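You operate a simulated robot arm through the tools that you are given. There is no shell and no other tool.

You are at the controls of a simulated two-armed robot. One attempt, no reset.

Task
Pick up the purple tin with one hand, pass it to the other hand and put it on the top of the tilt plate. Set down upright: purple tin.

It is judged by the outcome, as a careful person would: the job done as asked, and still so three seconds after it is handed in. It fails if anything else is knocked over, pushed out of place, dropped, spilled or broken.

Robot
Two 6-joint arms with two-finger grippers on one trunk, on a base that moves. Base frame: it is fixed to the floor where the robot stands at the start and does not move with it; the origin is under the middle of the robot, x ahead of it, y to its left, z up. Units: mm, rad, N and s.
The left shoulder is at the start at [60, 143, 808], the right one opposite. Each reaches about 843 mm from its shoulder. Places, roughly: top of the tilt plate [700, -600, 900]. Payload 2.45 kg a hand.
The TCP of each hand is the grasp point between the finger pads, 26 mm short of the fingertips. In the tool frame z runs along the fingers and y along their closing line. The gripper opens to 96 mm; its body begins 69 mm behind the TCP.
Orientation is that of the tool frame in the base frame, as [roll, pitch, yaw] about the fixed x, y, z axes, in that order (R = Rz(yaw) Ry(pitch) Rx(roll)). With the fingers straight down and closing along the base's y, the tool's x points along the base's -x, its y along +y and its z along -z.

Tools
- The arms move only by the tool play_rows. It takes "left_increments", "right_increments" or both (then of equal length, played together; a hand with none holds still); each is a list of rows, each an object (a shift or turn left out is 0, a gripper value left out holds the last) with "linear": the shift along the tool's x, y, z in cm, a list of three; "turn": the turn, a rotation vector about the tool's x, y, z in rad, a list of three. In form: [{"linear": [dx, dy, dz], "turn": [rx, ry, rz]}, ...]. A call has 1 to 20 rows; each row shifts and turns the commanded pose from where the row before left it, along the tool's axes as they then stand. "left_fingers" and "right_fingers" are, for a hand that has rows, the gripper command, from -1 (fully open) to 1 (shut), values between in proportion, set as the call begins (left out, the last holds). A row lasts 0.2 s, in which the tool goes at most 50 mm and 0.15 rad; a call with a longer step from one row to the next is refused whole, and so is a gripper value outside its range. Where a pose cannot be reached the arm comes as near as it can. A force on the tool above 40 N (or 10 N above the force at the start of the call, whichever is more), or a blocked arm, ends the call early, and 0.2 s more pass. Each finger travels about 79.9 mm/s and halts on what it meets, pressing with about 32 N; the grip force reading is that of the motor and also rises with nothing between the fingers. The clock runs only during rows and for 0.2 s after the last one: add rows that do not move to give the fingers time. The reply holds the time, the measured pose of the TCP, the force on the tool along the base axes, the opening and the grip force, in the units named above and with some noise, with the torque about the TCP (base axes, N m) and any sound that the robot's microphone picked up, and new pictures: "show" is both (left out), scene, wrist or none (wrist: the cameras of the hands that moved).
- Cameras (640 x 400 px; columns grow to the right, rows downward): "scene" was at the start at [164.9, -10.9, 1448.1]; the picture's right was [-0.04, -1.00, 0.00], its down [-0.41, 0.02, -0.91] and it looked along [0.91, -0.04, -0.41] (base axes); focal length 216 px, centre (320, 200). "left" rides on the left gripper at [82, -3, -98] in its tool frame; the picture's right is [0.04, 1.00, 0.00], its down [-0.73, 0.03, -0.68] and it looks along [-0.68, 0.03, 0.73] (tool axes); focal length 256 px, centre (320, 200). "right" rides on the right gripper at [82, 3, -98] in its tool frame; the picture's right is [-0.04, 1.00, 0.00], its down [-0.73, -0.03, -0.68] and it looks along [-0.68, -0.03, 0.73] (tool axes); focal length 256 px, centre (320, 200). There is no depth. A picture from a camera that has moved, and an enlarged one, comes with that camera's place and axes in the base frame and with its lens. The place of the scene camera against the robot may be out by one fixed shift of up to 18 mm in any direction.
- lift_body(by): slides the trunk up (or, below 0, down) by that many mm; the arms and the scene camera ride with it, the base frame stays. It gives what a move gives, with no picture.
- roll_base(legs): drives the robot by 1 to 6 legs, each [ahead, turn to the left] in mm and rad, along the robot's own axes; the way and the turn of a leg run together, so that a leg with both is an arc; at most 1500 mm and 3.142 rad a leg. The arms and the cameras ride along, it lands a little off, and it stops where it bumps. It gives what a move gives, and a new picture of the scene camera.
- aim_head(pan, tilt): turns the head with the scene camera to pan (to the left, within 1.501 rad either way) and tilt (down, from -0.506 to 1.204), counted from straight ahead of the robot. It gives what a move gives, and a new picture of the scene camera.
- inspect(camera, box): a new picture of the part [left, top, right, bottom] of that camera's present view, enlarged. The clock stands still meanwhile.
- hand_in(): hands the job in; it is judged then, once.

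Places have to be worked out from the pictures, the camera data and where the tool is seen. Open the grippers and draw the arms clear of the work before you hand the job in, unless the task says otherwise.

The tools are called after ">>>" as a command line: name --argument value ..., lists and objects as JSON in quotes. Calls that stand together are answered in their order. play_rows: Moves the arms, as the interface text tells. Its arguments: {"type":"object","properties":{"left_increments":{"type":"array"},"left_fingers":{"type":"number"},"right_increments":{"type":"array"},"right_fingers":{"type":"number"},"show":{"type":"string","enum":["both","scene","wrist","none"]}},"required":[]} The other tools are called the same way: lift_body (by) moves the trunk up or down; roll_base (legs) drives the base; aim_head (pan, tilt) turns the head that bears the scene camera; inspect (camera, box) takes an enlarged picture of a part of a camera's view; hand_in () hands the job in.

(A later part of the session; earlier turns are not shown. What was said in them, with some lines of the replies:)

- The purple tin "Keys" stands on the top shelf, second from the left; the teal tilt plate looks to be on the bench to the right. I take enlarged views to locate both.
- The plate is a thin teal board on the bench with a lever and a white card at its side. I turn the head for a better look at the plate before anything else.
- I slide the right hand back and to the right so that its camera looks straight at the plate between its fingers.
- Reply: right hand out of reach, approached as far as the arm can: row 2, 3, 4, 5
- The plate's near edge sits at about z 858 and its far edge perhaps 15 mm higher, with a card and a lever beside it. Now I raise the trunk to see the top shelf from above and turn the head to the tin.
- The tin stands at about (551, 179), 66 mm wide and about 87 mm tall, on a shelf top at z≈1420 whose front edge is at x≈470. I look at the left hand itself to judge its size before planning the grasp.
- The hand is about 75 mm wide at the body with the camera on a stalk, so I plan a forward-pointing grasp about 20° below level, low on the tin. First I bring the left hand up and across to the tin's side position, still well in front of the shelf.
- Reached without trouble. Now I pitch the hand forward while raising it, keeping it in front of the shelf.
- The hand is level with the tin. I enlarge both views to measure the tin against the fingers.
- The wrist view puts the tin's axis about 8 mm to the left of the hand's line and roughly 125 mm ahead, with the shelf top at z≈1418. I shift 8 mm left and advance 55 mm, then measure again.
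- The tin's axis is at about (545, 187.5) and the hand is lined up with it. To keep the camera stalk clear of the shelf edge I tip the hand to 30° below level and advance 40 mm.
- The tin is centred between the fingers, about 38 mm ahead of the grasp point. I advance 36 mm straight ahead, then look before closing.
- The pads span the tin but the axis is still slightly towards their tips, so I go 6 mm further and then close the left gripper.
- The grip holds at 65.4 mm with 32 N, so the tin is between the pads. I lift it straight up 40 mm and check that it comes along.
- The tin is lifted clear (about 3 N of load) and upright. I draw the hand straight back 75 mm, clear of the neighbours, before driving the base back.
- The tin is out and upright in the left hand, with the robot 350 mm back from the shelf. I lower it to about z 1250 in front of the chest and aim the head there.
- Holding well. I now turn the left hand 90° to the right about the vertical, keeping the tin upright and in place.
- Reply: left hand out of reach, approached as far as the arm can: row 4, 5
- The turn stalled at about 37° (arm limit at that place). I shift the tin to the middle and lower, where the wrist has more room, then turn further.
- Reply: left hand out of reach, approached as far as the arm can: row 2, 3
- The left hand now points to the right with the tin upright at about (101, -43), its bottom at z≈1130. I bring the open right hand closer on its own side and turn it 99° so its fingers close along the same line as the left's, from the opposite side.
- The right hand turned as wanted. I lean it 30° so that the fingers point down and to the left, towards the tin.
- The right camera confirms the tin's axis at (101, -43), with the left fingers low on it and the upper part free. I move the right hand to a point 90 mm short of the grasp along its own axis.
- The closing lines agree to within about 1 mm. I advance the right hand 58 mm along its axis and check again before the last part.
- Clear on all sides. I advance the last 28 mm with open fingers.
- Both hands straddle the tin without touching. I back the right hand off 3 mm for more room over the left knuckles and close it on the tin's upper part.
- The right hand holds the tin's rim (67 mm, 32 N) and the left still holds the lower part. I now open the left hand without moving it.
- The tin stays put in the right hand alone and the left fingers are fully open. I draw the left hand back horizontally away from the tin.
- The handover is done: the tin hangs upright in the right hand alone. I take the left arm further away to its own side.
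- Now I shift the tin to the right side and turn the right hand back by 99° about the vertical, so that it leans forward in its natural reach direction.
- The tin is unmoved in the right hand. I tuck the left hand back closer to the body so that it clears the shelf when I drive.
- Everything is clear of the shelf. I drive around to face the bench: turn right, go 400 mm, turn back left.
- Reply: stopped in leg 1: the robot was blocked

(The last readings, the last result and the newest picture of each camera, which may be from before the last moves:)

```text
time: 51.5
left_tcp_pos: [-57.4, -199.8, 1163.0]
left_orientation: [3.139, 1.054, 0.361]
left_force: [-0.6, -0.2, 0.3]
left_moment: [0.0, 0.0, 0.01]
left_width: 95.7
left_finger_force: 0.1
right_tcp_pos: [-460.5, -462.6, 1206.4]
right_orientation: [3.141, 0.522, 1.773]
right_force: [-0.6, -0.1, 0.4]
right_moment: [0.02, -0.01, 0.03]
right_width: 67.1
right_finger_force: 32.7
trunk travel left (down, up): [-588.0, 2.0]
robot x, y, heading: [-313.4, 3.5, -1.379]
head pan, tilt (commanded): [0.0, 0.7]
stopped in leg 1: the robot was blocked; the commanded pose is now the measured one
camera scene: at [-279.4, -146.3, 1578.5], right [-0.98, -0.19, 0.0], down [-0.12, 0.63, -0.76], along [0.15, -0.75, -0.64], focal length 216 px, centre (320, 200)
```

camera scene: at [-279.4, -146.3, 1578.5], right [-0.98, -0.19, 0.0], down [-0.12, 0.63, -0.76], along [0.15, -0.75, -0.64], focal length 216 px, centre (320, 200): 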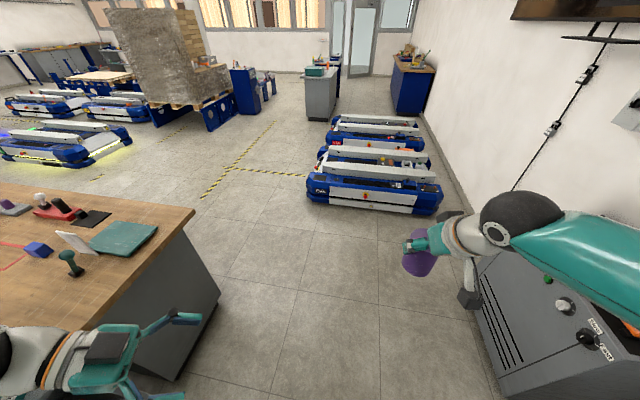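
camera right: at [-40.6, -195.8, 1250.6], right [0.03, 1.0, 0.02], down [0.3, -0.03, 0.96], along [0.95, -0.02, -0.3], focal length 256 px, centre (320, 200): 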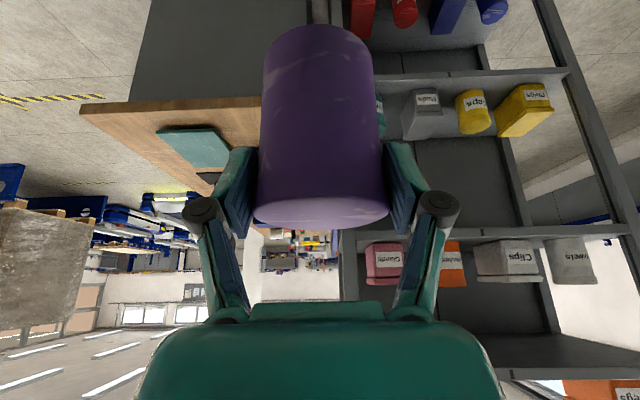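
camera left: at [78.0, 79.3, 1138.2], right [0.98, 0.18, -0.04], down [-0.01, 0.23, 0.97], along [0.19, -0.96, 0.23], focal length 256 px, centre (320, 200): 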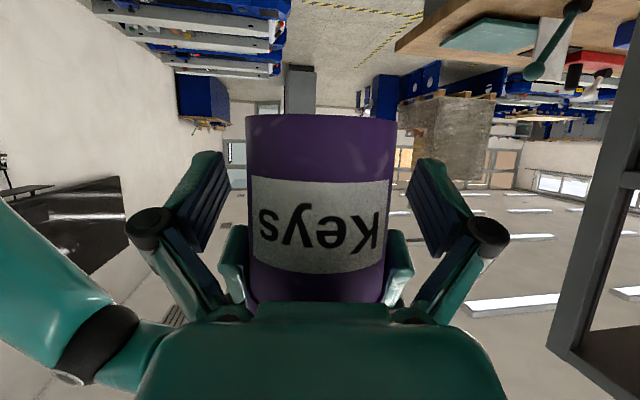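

The turn was blocked at -1.38 rad; there is a machine close on the robot's right. I look round to that side before moving again.

>>> aim_head --pan -1.0 --tilt 0.8

>>> aim_head --pan 1.2 --tilt 0.9

```text
time: 52.7
left_tcp_pos: [-54.2, -200.1, 1161.7]
left_orientation: [3.138, 1.056, 0.364]
left_force: [-0.1, 0.0, 0.9]
left_moment: [-0.01, 0.0, 0.0]
left_width: 95.9
left_finger_force: 0.1
right_tcp_pos: [-457.6, -462.3, 1207.6]
right_orientation: [3.14, 0.522, 1.776]
right_force: [-0.1, 0.8, 0.1]
right_moment: [0.03, 0.02, -0.01]
right_width: 67.1
right_finger_force: 31.8
trunk travel left (down, up): [-588.0, 2.0]
robot x, y, heading: [-316.1, 6.2, -1.379]
head pan, tilt (commanded): [-1.0, 0.799]
camera scene: at [-351.3, -118.3, 1570.2], right [-0.69, 0.72, 0.0], down [0.52, 0.5, -0.7], along [-0.5, -0.48, -0.72], focal length 216 px, centre (320, 200)
```

scene: 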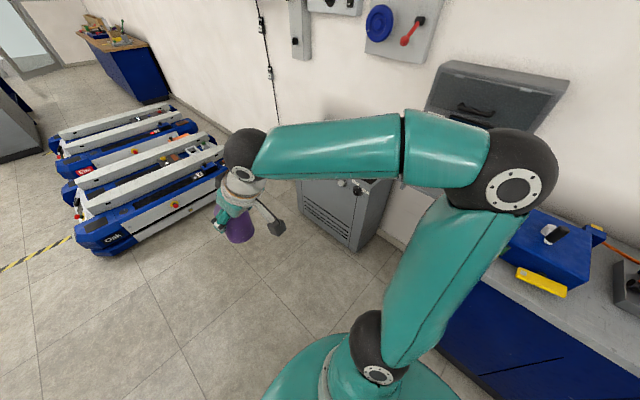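

```text
time: 54.8
left_tcp_pos: [-55.7, -199.4, 1162.4]
left_orientation: [3.141, 1.056, 0.363]
left_force: [-0.3, -0.1, -1.4]
left_moment: [-0.02, 0.02, -0.01]
left_width: 96.0
left_finger_force: 0.1
right_tcp_pos: [-458.1, -462.5, 1206.1]
right_orientation: [-3.141, 0.524, 1.775]
right_force: [0.2, 0.2, 0.0]
right_moment: [0.03, -0.01, 0.0]
right_width: 66.9
right_finger_force: 32.2
trunk travel left (down, up): [-588.0, 2.0]
robot x, y, heading: [-318.2, 4.7, -1.376]
head pan, tilt (commanded): [1.201, 0.901]
camera scene: at [-218.6, -75.8, 1562.3], right [-0.18, -0.98, 0.0], down [-0.77, 0.14, -0.62], along [0.61, -0.11, -0.78], focal length 216 px, centre (320, 200)
```

scene: 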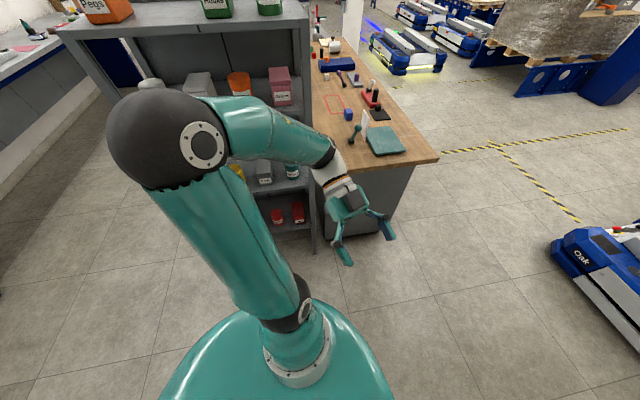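

The right elbow came up against the wall equipment behind, while the left side is free. I turn back left a little, then drive forward at a slant away from the wall.

>>> roll_base --legs '[[0, 0.22], [380, 0]]'

```text
time: 58.1
left_tcp_pos: [135.7, -491.5, 1161.4]
left_orientation: [3.141, 1.056, 0.581]
left_force: [-0.7, -0.5, -0.1]
left_moment: [0.03, -0.03, -0.05]
left_width: 96.1
left_finger_force: 0.1
right_tcp_pos: [-200.5, -835.4, 1207.2]
right_orientation: [3.141, 0.522, 1.992]
right_force: [0.4, 0.1, 0.1]
right_moment: [0.09, -0.01, -0.01]
right_width: 67.0
right_finger_force: 32.2
trunk travel left (down, up): [-588.0, 2.0]
robot x, y, heading: [-162.3, -346.5, -1.164]
head pan, tilt (commanded): [1.201, 0.901]
camera scene: at [-48.6, -406.4, 1562.4], right [0.04, -1.0, 0.0], down [-0.78, -0.03, -0.62], along [0.62, 0.02, -0.78], focal length 216 px, centre (320, 200)
```

scene: 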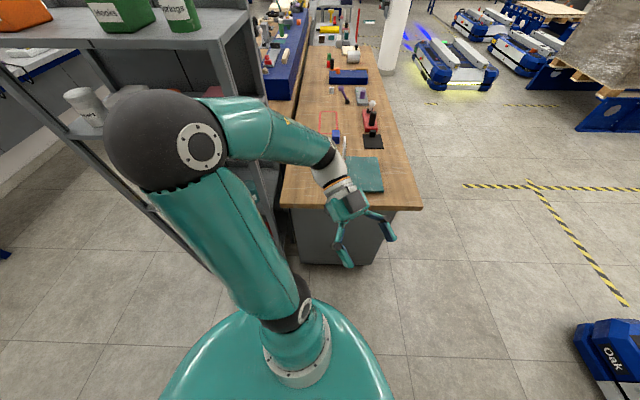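

Clear of the wall. I turn back to face the bench.

>>> roll_base --legs '[[0, 1.164]]'

>>> aim_head --pan -0.25 --tilt 0.7

```text
time: 61.8
left_tcp_pos: [91.6, -130.7, 1162.7]
left_orientation: [3.14, 1.055, 1.748]
left_force: [0.2, 0.4, -0.6]
left_moment: [-0.01, 0.01, -0.01]
left_width: 95.9
left_finger_force: 0.1
right_tcp_pos: [273.1, -574.5, 1208.1]
right_orientation: [-3.141, 0.523, -3.122]
right_force: [0.0, -0.1, -0.2]
right_moment: [-0.01, 0.09, 0.03]
right_width: 67.1
right_finger_force: 32.1
trunk travel left (down, up): [-588.0, 2.0]
robot x, y, heading: [-160.7, -376.7, -0.001]
head pan, tilt (commanded): [1.201, 0.901]
camera scene: at [-59.4, -313.4, 1562.4], right [0.93, -0.36, 0.0], down [-0.29, -0.73, -0.62], along [0.23, 0.58, -0.78], focal length 216 px, centre (320, 200)
```

scene: 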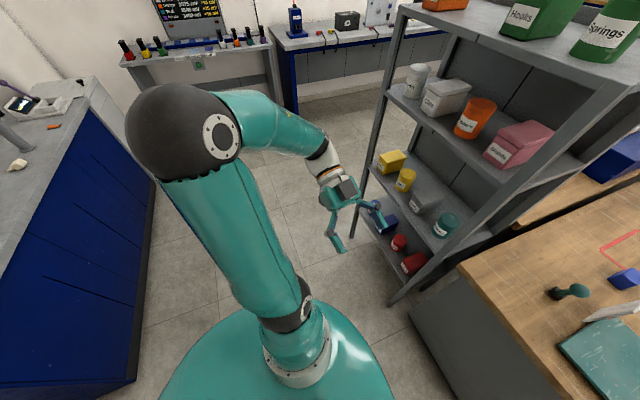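

```text
time: 63.4
left_tcp_pos: [90.3, -130.8, 1163.8]
left_orientation: [3.14, 1.056, 1.75]
left_force: [-0.7, -0.2, 0.2]
left_moment: [-0.01, -0.03, 0.03]
left_width: 96.0
left_finger_force: 0.0
right_tcp_pos: [273.3, -576.0, 1208.0]
right_orientation: [3.141, 0.524, -3.12]
right_force: [0.1, 0.1, -0.2]
right_moment: [0.01, 0.05, -0.04]
right_width: 66.9
right_finger_force: 31.3
trunk travel left (down, up): [-588.0, 2.0]
robot x, y, heading: [-161.2, -378.2, 0.002]
head pan, tilt (commanded): [-0.25, 0.7]
camera scene: at [-4.4, -405.0, 1578.4], right [-0.25, -0.97, 0.0], down [-0.62, 0.16, -0.76], along [0.74, -0.19, -0.64], focal length 216 px, centre (320, 200)
```

scene: 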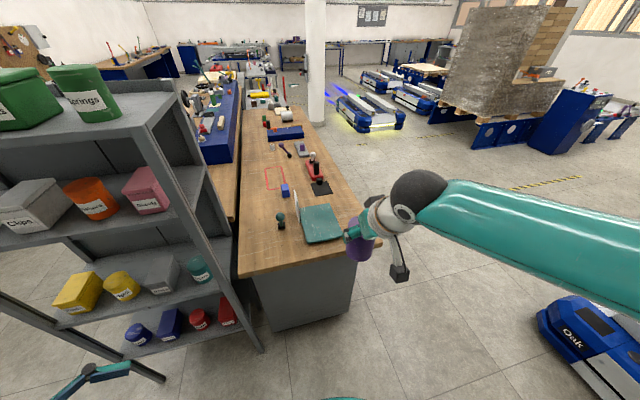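

I am facing the bench now with the tin at (273, -575, 1208). I take a closer look at the plate.

>>> inspect --camera "scene" --box '[250, 140, 390, 260]'

>>> inspect --camera "right" --box '[0, 0, 640, 400]'

```text
3.33 times, centred on (320, 200) of scene
camera zoom: at [-4.4, -405.0, 1578.4], right [-0.25, -0.97, 0.0], down [-0.62, 0.16, -0.76], along [0.74, -0.19, -0.64], focal length 720 px, centre (320, 200)
```

zoom: 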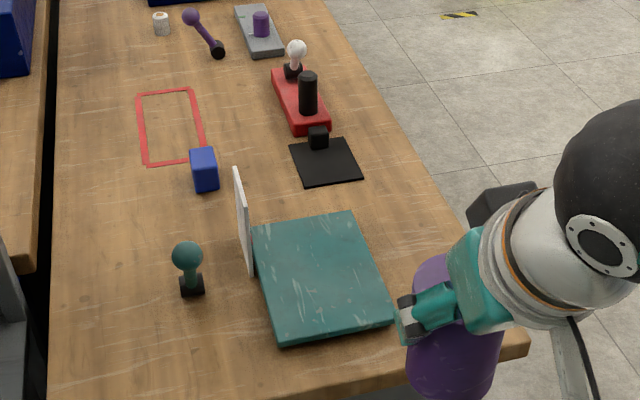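

```text
1.00 times, centred on (320, 200) of right (not enlarged: the box is as wide or as high as the picture)
camera zoom: at [153.4, -573.6, 1252.0], right [0.02, 1.0, 0.02], down [0.3, -0.02, 0.95], along [0.95, -0.01, -0.3], focal length 256 px, centre (320, 200)
```

zoom: 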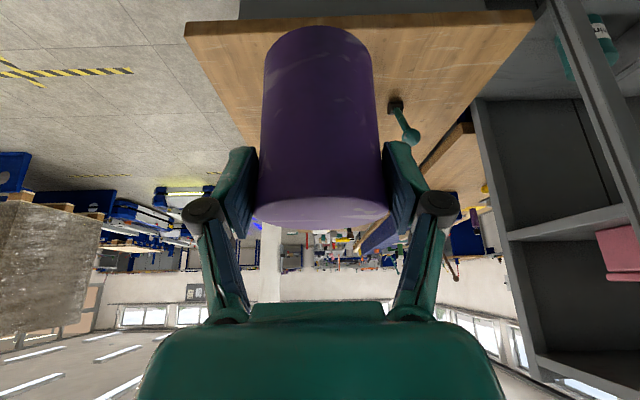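

The plate is seen clearly ahead, with the card and the lever at its left side. I drive forward 160 mm, which keeps the same standoff the robot had at the start.

>>> roll_base --legs '[[160, 0]]'

>>> inspect --camera "right" --box '[0, 0, 640, 400]'

```text
time: 64.8
left_tcp_pos: [254.6, -131.7, 1162.1]
left_orientation: [-3.138, 1.054, 1.747]
left_force: [0.8, 0.3, 0.6]
left_moment: [0.0, 0.0, -0.05]
left_width: 96.3
left_finger_force: 0.2
right_tcp_pos: [436.0, -576.0, 1207.4]
right_orientation: [3.141, 0.522, -3.123]
right_force: [1.1, 0.8, -3.4]
right_moment: [-0.03, 0.06, 0.04]
right_width: 67.0
right_finger_force: 32.4
trunk travel left (down, up): [-588.0, 2.0]
robot x, y, heading: [4.6, -379.0, -0.008]
head pan, tilt (commanded): [-0.25, 0.7]
camera scene: at [160.1, -405.7, 1578.2], right [-0.25, -0.97, 0.0], down [-0.63, 0.16, -0.76], along [0.74, -0.19, -0.65], focal length 216 px, centre (320, 200)
```

scene: 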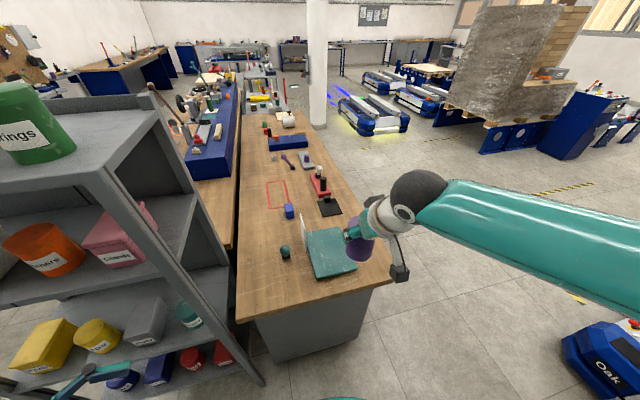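

```text
1.00 times, centred on (320, 200) of right (not enlarged: the box is as wide or as high as the picture)
camera zoom: at [317.1, -574.4, 1251.4], right [0.02, 1.0, 0.02], down [0.3, -0.02, 0.95], along [0.95, -0.01, -0.3], focal length 256 px, centre (320, 200)
```

zoom: 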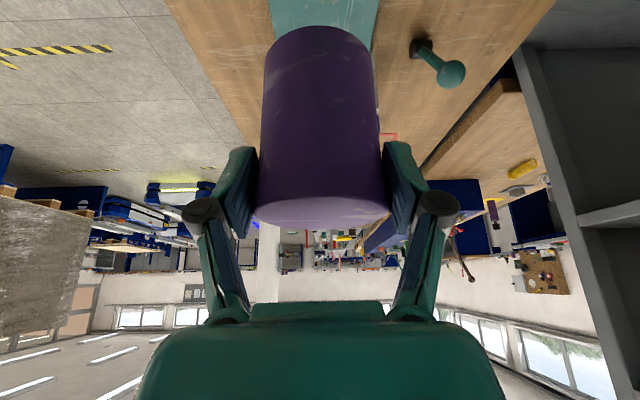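

The plate lies at y -648…-481 and x ≈547…756, so its centre is about (651, -564); the card stands beyond x≈685. I bring the tin forward over the plate, still high.

>>> play_rows --right_increments '[{"linear": [-3.0, 0.035, 1.73]}, {"linear": [-3.0, 0.035, 1.73]}, {"linear": [-3.0, 0.035, 1.73]}, {"linear": [-3.0, 0.035, 1.73]}, {"linear": [-3.0, 0.035, 1.73]}, {"linear": [-3.0, 0.035, 1.73]}, {"linear": [0, 0, 0]}]' --show "both"

```text
time: 66.4
left_tcp_pos: [252.9, -132.1, 1163.4]
left_orientation: [3.141, 1.057, 1.747]
left_force: [-0.5, -0.1, -0.3]
left_moment: [-0.02, 0.0, 0.03]
left_width: 96.1
left_finger_force: 0.1
right_tcp_pos: [642.0, -570.8, 1207.9]
right_orientation: [-3.141, 0.522, -3.125]
right_force: [0.0, -0.6, -4.2]
right_moment: [0.02, 0.0, 0.03]
right_width: 67.0
right_finger_force: 31.5
trunk travel left (down, up): [-588.0, 2.0]
robot x, y, heading: [3.7, -376.4, -0.008]
head pan, tilt (commanded): [-0.25, 0.7]
camera scene: at [156.6, -405.8, 1578.6], right [-0.25, -0.97, 0.0], down [-0.62, 0.16, -0.77], along [0.74, -0.19, -0.64], focal length 216 px, centre (320, 200)
camera right: at [522.3, -568.8, 1252.2], right [0.02, 1.0, 0.02], down [0.3, -0.02, 0.95], along [0.95, -0.01, -0.3], focal length 256 px, centre (320, 200)
```

scene: 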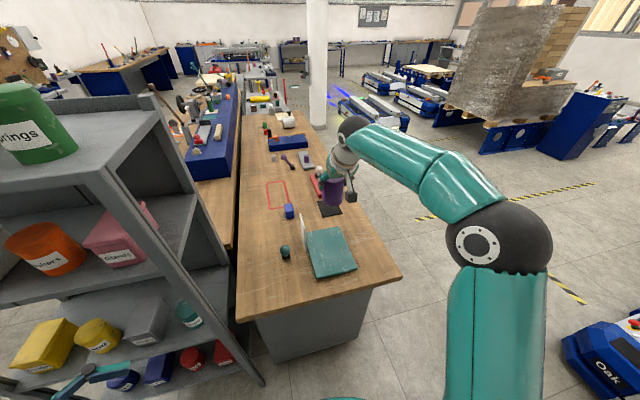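
right: 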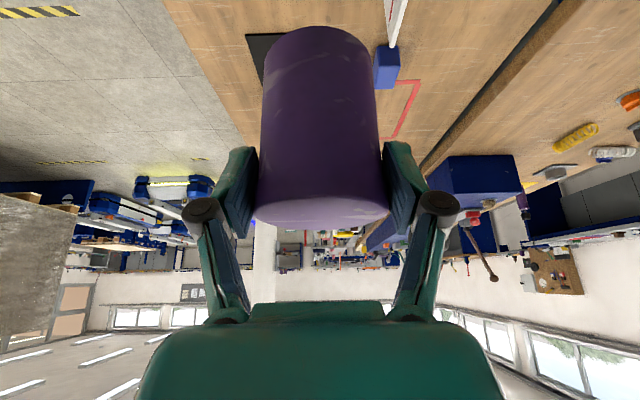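

The tin is over the plate. I lower it 165 mm, then check against the plate's edges.

>>> play_rows --right_increments '[{"linear": [1.64, 0, 2.86]}, {"linear": [1.64, 0, 2.86]}, {"linear": [1.64, 0, 2.86]}, {"linear": [1.64, 0, 2.86]}, {"linear": [1.64, 0, 2.86]}, {"linear": [0, 0, 0]}]' --show "both"

>>> inspect --camera "scene" --box '[260, 150, 420, 290]'

```text
time: 67.8
left_tcp_pos: [251.8, -131.5, 1163.6]
left_orientation: [3.14, 1.055, 1.747]
left_force: [0.3, -0.6, 0.3]
left_moment: [-0.02, 0.0, 0.01]
left_width: 96.1
left_finger_force: 0.0
right_tcp_pos: [642.9, -569.8, 1043.8]
right_orientation: [3.141, 0.524, -3.126]
right_force: [-0.2, 0.1, -4.1]
right_moment: [0.0, 0.05, 0.03]
right_width: 67.1
right_finger_force: 31.6
trunk travel left (down, up): [-588.0, 2.0]
robot x, y, heading: [3.0, -376.7, -0.007]
head pan, tilt (commanded): [-0.25, 0.7]
camera scene: at [157.5, -405.5, 1578.5], right [-0.25, -0.97, 0.0], down [-0.62, 0.16, -0.76], along [0.74, -0.19, -0.64], focal length 216 px, centre (320, 200)
camera right: at [523.3, -568.3, 1087.4], right [0.02, 1.0, 0.02], down [0.3, -0.02, 0.95], along [0.95, -0.01, -0.3], focal length 256 px, centre (320, 200)
```

scene: 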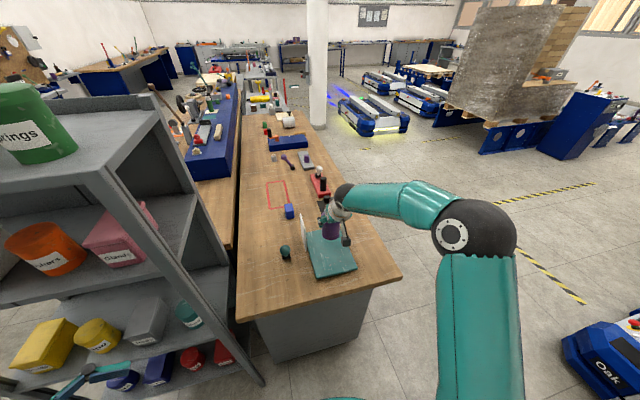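
right: 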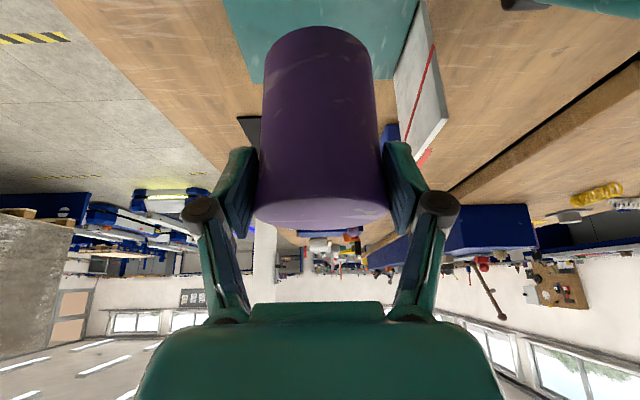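

```text
2.86 times, centred on (340, 220) of scene
camera zoom: at [157.5, -405.5, 1578.5], right [-0.25, -0.97, 0.0], down [-0.62, 0.16, -0.76], along [0.74, -0.19, -0.64], focal length 617 px, centre (263, 143)
```

zoom: 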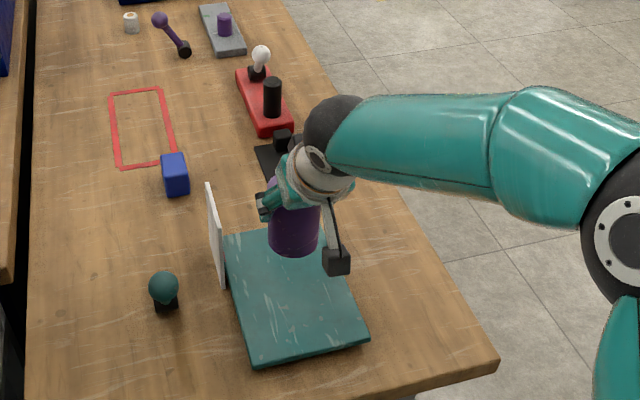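

The far right plate corner measures at (757, -645), as expected, with the plate rising about 4° away from me. I tip the tin by that small angle to match the plate, set it slightly nearer the plate's middle, and lower 85 mm.

>>> play_rows --right_increments '[{"linear": [0.69, 0, -0.4], "turn": [0, -0.07, 0]}, {"linear": [0.95, 0, 1.41]}, {"linear": [0.95, 0, 1.41]}, {"linear": [0.95, 0, 1.41]}, {"linear": [0.95, 0, 1.41]}, {"linear": [0.76, 0, 1.13]}, {"linear": [0, 0, 0]}]' --show "both"

>>> inspect --camera "scene" --box '[280, 190, 400, 290]'

>>> inspect --camera "right" --box '[160, 0, 480, 200]'

```text
time: 69.4
left_tcp_pos: [253.8, -132.1, 1164.4]
left_orientation: [3.14, 1.057, 1.748]
left_force: [0.2, 0.1, -0.5]
left_moment: [-0.03, -0.01, 0.01]
left_width: 95.8
left_finger_force: 0.1
right_tcp_pos: [635.4, -571.2, 961.6]
right_orientation: [3.141, 0.593, -3.124]
right_force: [-0.7, -0.6, -3.7]
right_moment: [0.0, 0.03, -0.01]
right_width: 66.8
right_finger_force: 31.9
trunk travel left (down, up): [-588.0, 2.0]
robot x, y, heading: [3.3, -375.4, -0.001]
head pan, tilt (commanded): [-0.25, 0.7]
camera scene: at [158.1, -405.6, 1578.4], right [-0.25, -0.97, 0.0], down [-0.62, 0.16, -0.76], along [0.74, -0.19, -0.64], focal length 216 px, centre (320, 200)
camera right: at [512.5, -569.1, 997.6], right [0.02, 1.0, 0.02], down [0.23, -0.03, 0.97], along [0.97, -0.01, -0.23], focal length 256 px, centre (320, 200)
```

scene: 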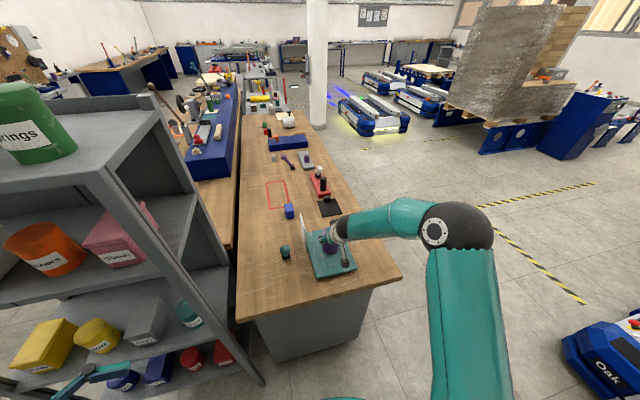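
right: 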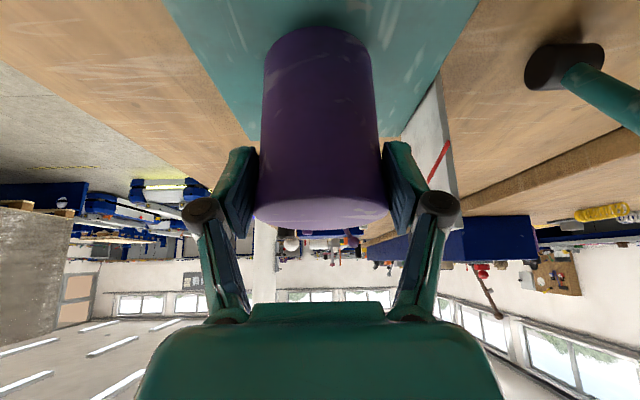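

```text
4.00 times, centred on (340, 240) of scene
camera zoom: at [158.1, -405.6, 1578.4], right [-0.25, -0.97, 0.0], down [-0.62, 0.16, -0.76], along [0.74, -0.19, -0.64], focal length 864 px, centre (240, 40)
```

zoom: 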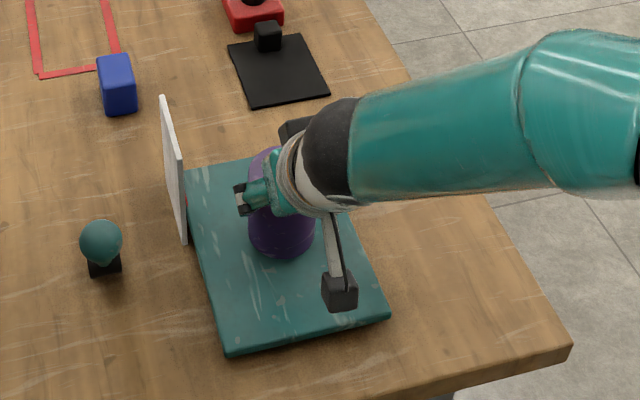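

```text
2.00 times, centred on (320, 100) of right
camera zoom: at [512.5, -569.1, 997.6], right [0.02, 1.0, 0.02], down [0.23, -0.03, 0.97], along [0.97, -0.01, -0.23], focal length 512 px, centre (320, 400)
```

zoom: 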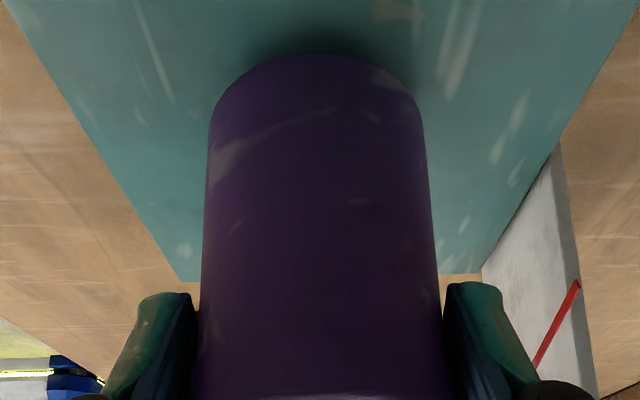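

The tin is centred over the plate with about 13–20 mm to go. I lower in small steps and watch the force.

>>> play_rows --right_increments '[{"linear": [0.14, 0, 0.207]}, {"linear": [0.14, 0, 0.207]}, {"linear": [0.14, 0, 0.207]}, {"linear": [0.14, 0, 0.207]}, {"linear": [0, 0, 0]}]' --show "wrist"

```text
time: 70.6
left_tcp_pos: [253.1, -131.3, 1164.3]
left_orientation: [3.141, 1.056, 1.746]
left_force: [-0.4, -0.7, 0.3]
left_moment: [0.03, -0.01, 0.0]
left_width: 95.8
left_finger_force: 0.1
right_tcp_pos: [635.0, -570.1, 951.8]
right_orientation: [3.141, 0.593, -3.124]
right_force: [-0.5, 0.5, -1.1]
right_moment: [-0.02, 0.06, 0.01]
right_width: 66.8
right_finger_force: 31.8
trunk travel left (down, up): [-588.0, 2.0]
robot x, y, heading: [-1.2, -377.8, -0.003]
head pan, tilt (commanded): [-0.25, 0.7]
camera right: at [512.7, -568.8, 987.3], right [0.02, 1.0, 0.02], down [0.23, -0.03, 0.97], along [0.97, -0.01, -0.23], focal length 256 px, centre (320, 200)
```

right: 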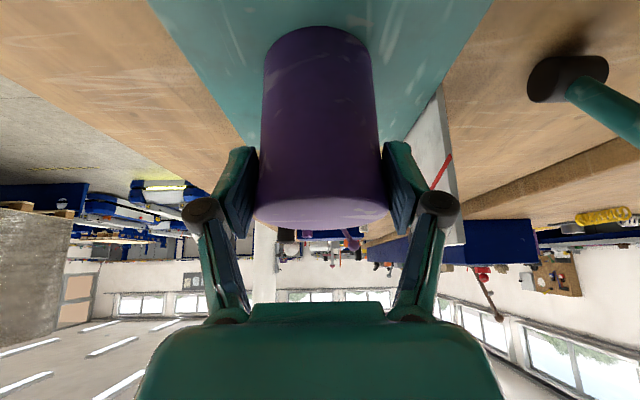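

The downward load dropped from 3.7 to 1.1 N, so the tin is just touching. I check the picture and go down another millimetre.

>>> play_rows --right_increments '[{"linear": [0.056, 0, 0.083]}, {"linear": [0, 0, 0]}]' --show "none"

>>> inspect --camera "right" --box '[220, 0, 420, 120]'

>>> inspect --camera "scene" --box '[290, 200, 390, 280]'

```text
time: 71.2
left_tcp_pos: [253.4, -132.6, 1164.9]
left_orientation: [3.14, 1.055, 1.748]
left_force: [0.3, 0.1, 0.3]
left_moment: [0.0, -0.02, 0.04]
left_width: 96.1
left_finger_force: 0.1
right_tcp_pos: [635.4, -571.3, 951.7]
right_orientation: [3.14, 0.595, -3.125]
right_force: [-0.8, 0.3, 2.8]
right_moment: [0.0, 0.22, 0.0]
right_width: 67.2
right_finger_force: 31.7
trunk travel left (down, up): [-588.0, 2.0]
robot x, y, heading: [4.2, -379.3, -0.003]
head pan, tilt (commanded): [-0.25, 0.7]
```

```text
3.20 times, centred on (320, 60) of right
camera zoom: at [512.5, -568.8, 987.0], right [0.02, 1.0, 0.02], down [0.23, -0.03, 0.97], along [0.97, -0.01, -0.23], focal length 819 px, centre (320, 648)
```

zoom: 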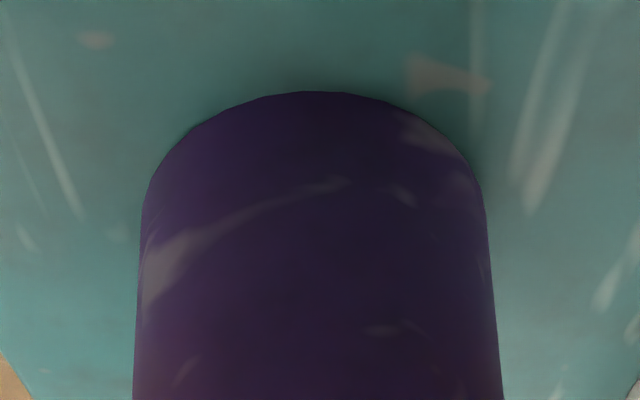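

```text
5.00 times, centred on (340, 240) of scene
camera zoom: at [157.3, -405.4, 1578.6], right [-0.25, -0.97, 0.0], down [-0.62, 0.16, -0.76], along [0.74, -0.19, -0.64], focal length 1080 px, centre (220, 0)
```

zoom: 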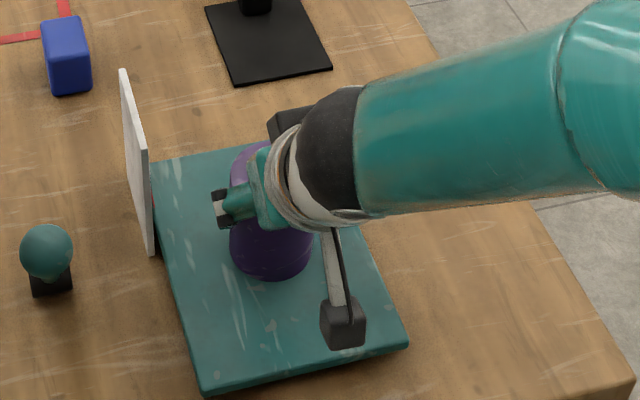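

The tin touches with its near rim first (moment 0.22 N m), so the plate is nearly level rather than tilted 4°. I raise 4 mm, take out most of the tilt, and come down again.

>>> play_rows --right_increments '[{"linear": [-0.224, 0, -0.332]}, {"linear": [0, 0, 0], "turn": [0, 0.055, 0]}, {"linear": [0.102, 0, 0.172]}, {"linear": [0, 0, 0]}]' --show "none"

```text
time: 72.2
left_tcp_pos: [253.1, -131.8, 1164.3]
left_orientation: [-3.14, 1.056, 1.747]
left_force: [-0.9, 0.4, -0.1]
left_moment: [-0.02, -0.01, 0.0]
left_width: 96.0
left_finger_force: 0.0
right_tcp_pos: [635.3, -570.0, 952.4]
right_orientation: [-3.14, 0.538, -3.126]
right_force: [0.2, -0.2, -4.7]
right_moment: [-0.02, 0.02, -0.01]
right_width: 67.1
right_finger_force: 32.0
trunk travel left (down, up): [-588.0, 2.0]
robot x, y, heading: [1.9, -374.8, -0.0]
head pan, tilt (commanded): [-0.25, 0.7]
```

Free again at full weight. I go down in 1 mm steps until it takes load.

>>> play_rows --right_increments '[{"linear": [0.051, 0, 0.086]}, {"linear": [0, 0, 0]}]' --show "none"

>>> play_rows --right_increments '[{"linear": [0.051, 0, 0.086]}, {"linear": [0, 0, 0]}]' --show "none"

```text
time: 72.8
left_tcp_pos: [253.1, -130.6, 1163.8]
left_orientation: [3.141, 1.054, 1.747]
left_force: [-0.6, -0.6, 0.8]
left_moment: [0.0, 0.01, 0.01]
left_width: 95.8
left_finger_force: 0.1
right_tcp_pos: [635.8, -571.8, 951.3]
right_orientation: [3.141, 0.537, -3.124]
right_force: [-0.9, -0.3, -3.9]
right_moment: [0.01, 0.02, -0.01]
right_width: 66.9
right_finger_force: 32.5
trunk travel left (down, up): [-588.0, 2.0]
robot x, y, heading: [3.7, -374.4, 0.0]
head pan, tilt (commanded): [-0.25, 0.7]
```

```text
time: 73.4
left_tcp_pos: [252.9, -131.9, 1162.4]
left_orientation: [-3.14, 1.056, 1.748]
left_force: [0.2, -0.4, -0.1]
left_moment: [0.01, 0.02, 0.0]
left_width: 96.0
left_finger_force: 0.0
right_tcp_pos: [635.5, -570.5, 950.7]
right_orientation: [-3.141, 0.537, -3.123]
right_force: [0.1, -0.1, -3.7]
right_moment: [0.0, 0.05, -0.03]
right_width: 67.0
right_finger_force: 31.8
trunk travel left (down, up): [-588.0, 2.0]
robot x, y, heading: [1.2, -382.0, -0.004]
head pan, tilt (commanded): [-0.25, 0.7]
```

>>> play_rows --right_increments '[{"linear": [0.051, 0, 0.086]}, {"linear": [0, 0, 0]}]' --show "none"

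```text
time: 74.0
left_tcp_pos: [253.4, -130.9, 1163.7]
left_orientation: [3.142, 1.056, 1.748]
left_force: [0.0, -0.3, 0.5]
left_moment: [0.0, -0.02, 0.02]
left_width: 96.1
left_finger_force: 0.1
right_tcp_pos: [635.3, -570.2, 950.8]
right_orientation: [3.141, 0.541, -3.124]
right_force: [0.0, -0.6, 2.7]
right_moment: [0.0, 0.22, 0.05]
right_width: 66.9
right_finger_force: 31.8
trunk travel left (down, up): [-588.0, 2.0]
robot x, y, heading: [3.6, -379.1, 0.0]
head pan, tilt (commanded): [-0.25, 0.7]
```

Contact again at nearly zero tilt (about 6 N on the plate). I open the right fingers to about 77 mm, just enough to release the tin.

>>> play_rows --right_increments '[{"linear": [0, 0, 0]}, {"linear": [0, 0, 0]}, {"linear": [0, 0, 0]}]' --right_fingers -0.62 --show "both"

>>> inspect --camera "right" --box '[160, 0, 480, 240]'

>>> inspect --camera "scene" --box '[290, 200, 390, 280]'

```text
time: 74.8
left_tcp_pos: [253.6, -131.0, 1164.8]
left_orientation: [3.14, 1.057, 1.748]
left_force: [-0.5, 0.7, 0.2]
left_moment: [-0.01, 0.0, 0.03]
left_width: 96.0
left_finger_force: 0.0
right_tcp_pos: [635.1, -570.5, 950.0]
right_orientation: [3.14, 0.538, -3.125]
right_force: [0.3, -0.7, 0.4]
right_moment: [-0.03, 0.0, 0.01]
right_width: 77.6
right_finger_force: 0.0
trunk travel left (down, up): [-588.0, 2.0]
robot x, y, heading: [3.2, -373.4, -0.003]
head pan, tilt (commanded): [-0.25, 0.7]
camera scene: at [157.7, -405.5, 1578.5], right [-0.25, -0.97, 0.0], down [-0.62, 0.16, -0.76], along [0.74, -0.19, -0.64], focal length 216 px, centre (320, 200)
camera right: at [515.0, -568.7, 991.9], right [0.02, 1.0, 0.02], down [0.28, -0.02, 0.96], along [0.96, -0.01, -0.28], focal length 256 px, centre (320, 200)
```

scene: 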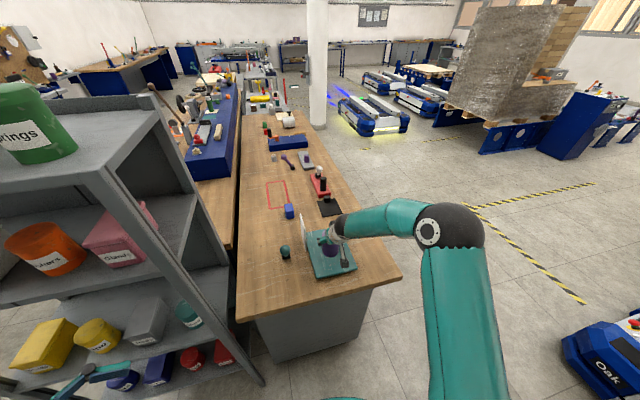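
right: 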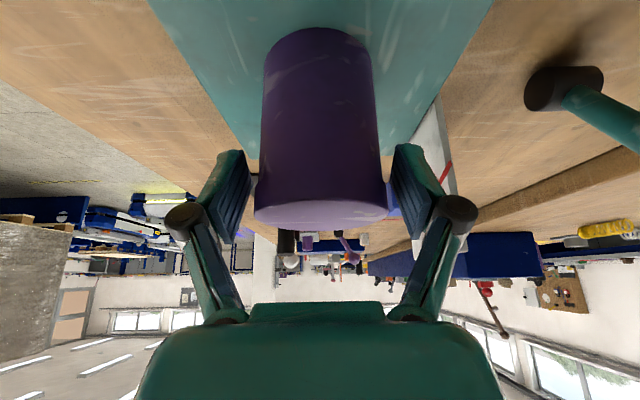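

```text
1.67 times, centred on (320, 120) of right
camera zoom: at [515.0, -568.7, 991.9], right [0.02, 1.0, 0.02], down [0.28, -0.02, 0.96], along [0.96, -0.01, -0.28], focal length 427 px, centre (320, 333)
```

zoom: 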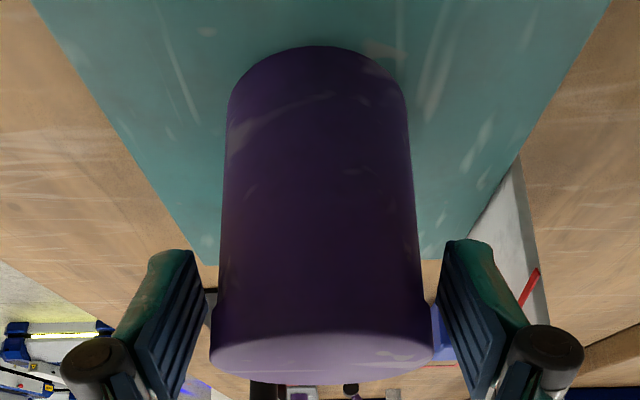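

```text
5.00 times, centred on (340, 240) of scene
camera zoom: at [157.7, -405.5, 1578.5], right [-0.25, -0.97, 0.0], down [-0.62, 0.16, -0.76], along [0.74, -0.19, -0.64], focal length 1080 px, centre (220, 0)
```

zoom: 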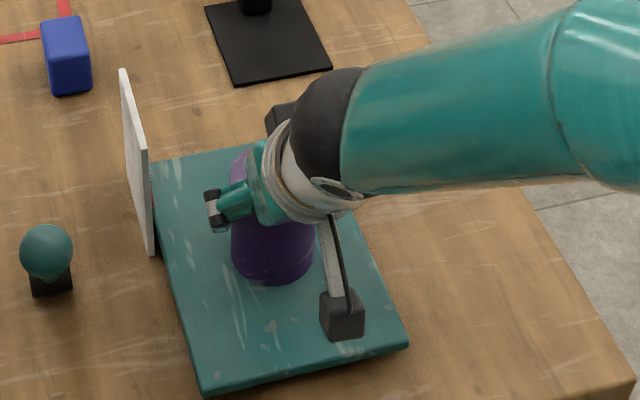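

The tin stands on the plate on its own. I open a little more and withdraw the hand straight back along its own axis.

>>> play_rows --right_increments '[{"linear": [0, 0, 0]}, {"linear": [0, 0, -0.5]}, {"linear": [0, 0, -1.0]}, {"linear": [0, 0, -1.5]}, {"linear": [0, 0, -2.0]}, {"linear": [0, 0, -2.5]}, {"linear": [0, 0, -3.0]}, {"linear": [0, 0, 0]}]' --right_fingers -0.85 --show "both"

>>> inspect --camera "right" --box '[160, 0, 480, 240]'

```text
time: 76.6
left_tcp_pos: [253.7, -132.5, 1163.5]
left_orientation: [3.14, 1.058, 1.747]
left_force: [0.4, 0.0, 0.3]
left_moment: [0.02, -0.01, 0.0]
left_width: 95.9
left_finger_force: 0.1
right_tcp_pos: [580.9, -571.4, 1040.0]
right_orientation: [-3.141, 0.538, -3.124]
right_force: [0.3, 0.3, -0.2]
right_moment: [-0.01, 0.0, 0.03]
right_width: 89.1
right_finger_force: 0.1
trunk travel left (down, up): [-588.0, 2.0]
robot x, y, heading: [2.7, -375.6, -0.001]
head pan, tilt (commanded): [-0.25, 0.7]
camera scene: at [158.6, -405.6, 1578.4], right [-0.25, -0.97, 0.0], down [-0.62, 0.16, -0.76], along [0.74, -0.19, -0.65], focal length 216 px, centre (320, 200)
camera right: at [461.3, -570.0, 1082.0], right [0.02, 1.0, 0.02], down [0.28, -0.02, 0.96], along [0.96, -0.01, -0.28], focal length 256 px, centre (320, 200)
```

scene: 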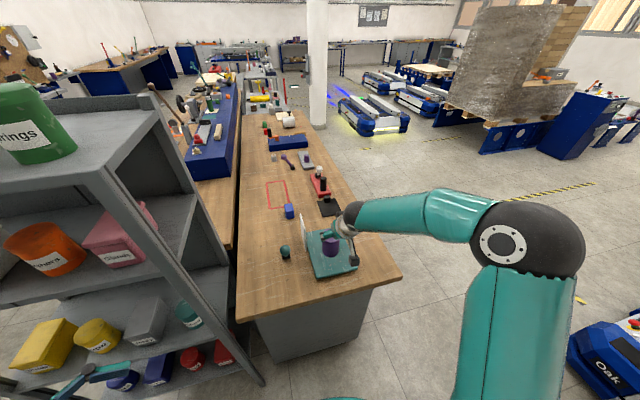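
right: 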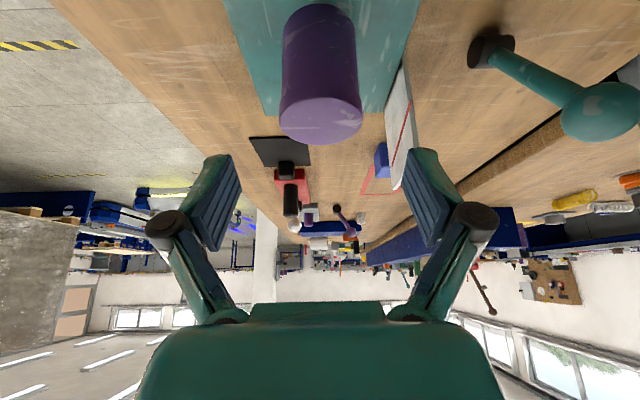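

```text
1.67 times, centred on (320, 120) of right
camera zoom: at [461.3, -570.0, 1082.0], right [0.02, 1.0, 0.02], down [0.28, -0.02, 0.96], along [0.96, -0.01, -0.28], focal length 427 px, centre (320, 333)
```

zoom: 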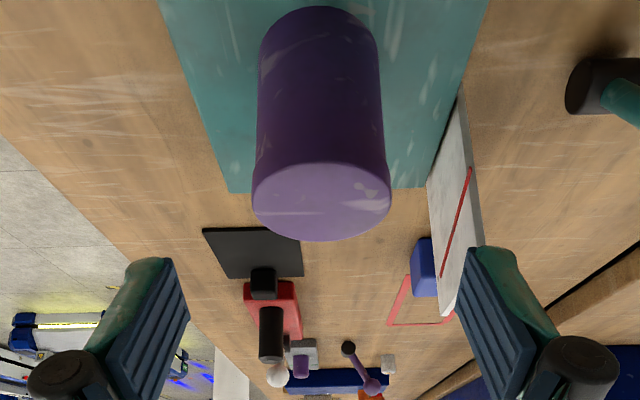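

The tin stands upright on the plate and nothing else has moved. I withdraw the right hand further and open it fully.

>>> play_rows --right_increments '[{"linear": [0, 0, -3.5]}, {"linear": [0, 0, -3.5]}, {"linear": [0, 0, -3.5]}, {"linear": [0, 0, -3.5]}, {"linear": [2.0, 0, -3.0]}, {"linear": [2.0, 0, -3.0]}, {"linear": [0, 0, 0]}]' --right_fingers -1 --show "both"

>>> inspect --camera "scene" --box '[260, 150, 420, 290]'

>>> inspect --camera "right" --box '[200, 0, 480, 200]'

```text
time: 78.2
left_tcp_pos: [253.8, -131.2, 1163.4]
left_orientation: [-3.141, 1.055, 1.747]
left_force: [0.9, 0.2, -0.1]
left_moment: [0.01, 0.04, -0.01]
left_width: 95.7
left_finger_force: 0.1
right_tcp_pos: [445.2, -573.0, 1192.7]
right_orientation: [-3.139, 0.537, -3.124]
right_force: [-0.1, -0.7, -0.5]
right_moment: [-0.03, 0.0, -0.02]
right_width: 96.1
right_finger_force: 0.1
trunk travel left (down, up): [-588.0, 2.0]
robot x, y, heading: [1.3, -378.0, -0.002]
head pan, tilt (commanded): [-0.25, 0.7]
camera scene: at [158.6, -405.4, 1578.4], right [-0.25, -0.97, 0.0], down [-0.62, 0.16, -0.76], along [0.74, -0.19, -0.65], focal length 216 px, centre (320, 200)
camera right: at [324.8, -571.4, 1233.8], right [0.02, 1.0, 0.02], down [0.28, -0.02, 0.96], along [0.96, -0.01, -0.28], focal length 256 px, centre (320, 200)
```

scene: 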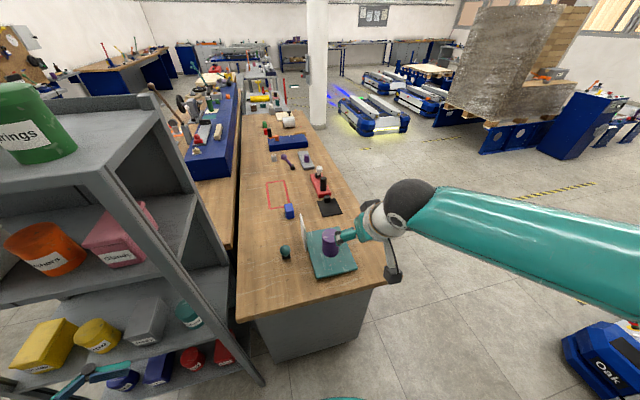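
right: 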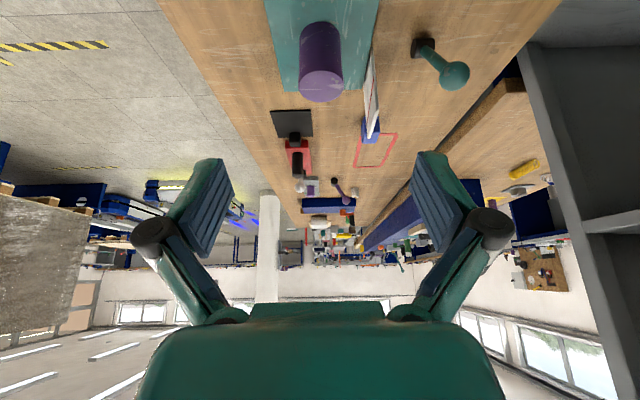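

```text
2.86 times, centred on (340, 220) of scene
camera zoom: at [158.6, -405.4, 1578.4], right [-0.25, -0.97, 0.0], down [-0.62, 0.16, -0.76], along [0.74, -0.19, -0.65], focal length 617 px, centre (263, 143)
```

zoom: 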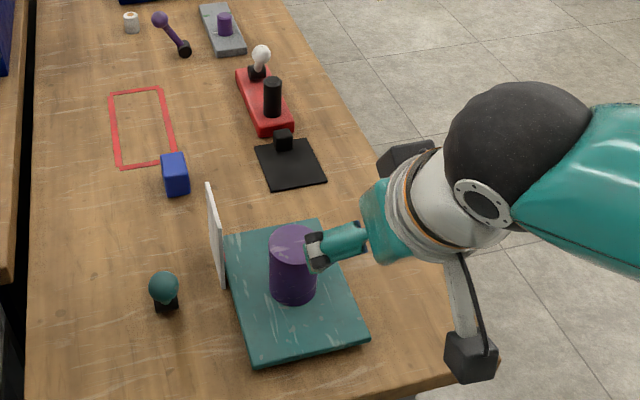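

```text
2.00 times, centred on (340, 100) of right
camera zoom: at [324.8, -571.4, 1233.8], right [0.02, 1.0, 0.02], down [0.28, -0.02, 0.96], along [0.96, -0.01, -0.28], focal length 512 px, centre (280, 400)
```

zoom: 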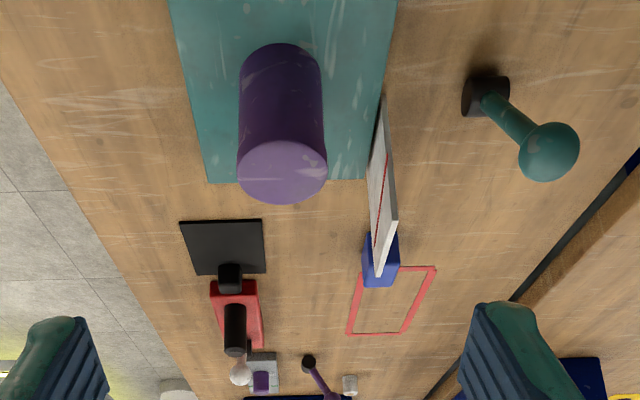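

The tin stands upright in the middle of the plate, both grippers are open and clear of the work, and the plate, card, lever and shelf items look undisturbed. I hand the job in.

>>> hand_in

```text
The job is handed in.
```

The purple tin is standing upright near the middle of the tilt plate, and I've handed the job in. I picked it up off the top shelf with the left hand and passed it to the right hand in front of the robot. The right hand then set it on the plate at about (640, -570).

- **Bump while driving:** turning round to reach the bench, the robot was blocked for a moment. It looked like the right elbow against the wall equipment behind it. The pictures just after showed nothing out of place there, but I couldn't look back at that spot afterwards.
- **Plate tilt:** I first judged the plate to rise about 4°, but contact showed it is close to level. I took out most of the tilt I had given the tin before letting go.
- **Around the work:** both grippers are open and clear. The card, lever and plate look unmoved in the last pictures. Of the shelf tins, I could see only some in those final views, and they were upright; in an earlier view all of them were standing.
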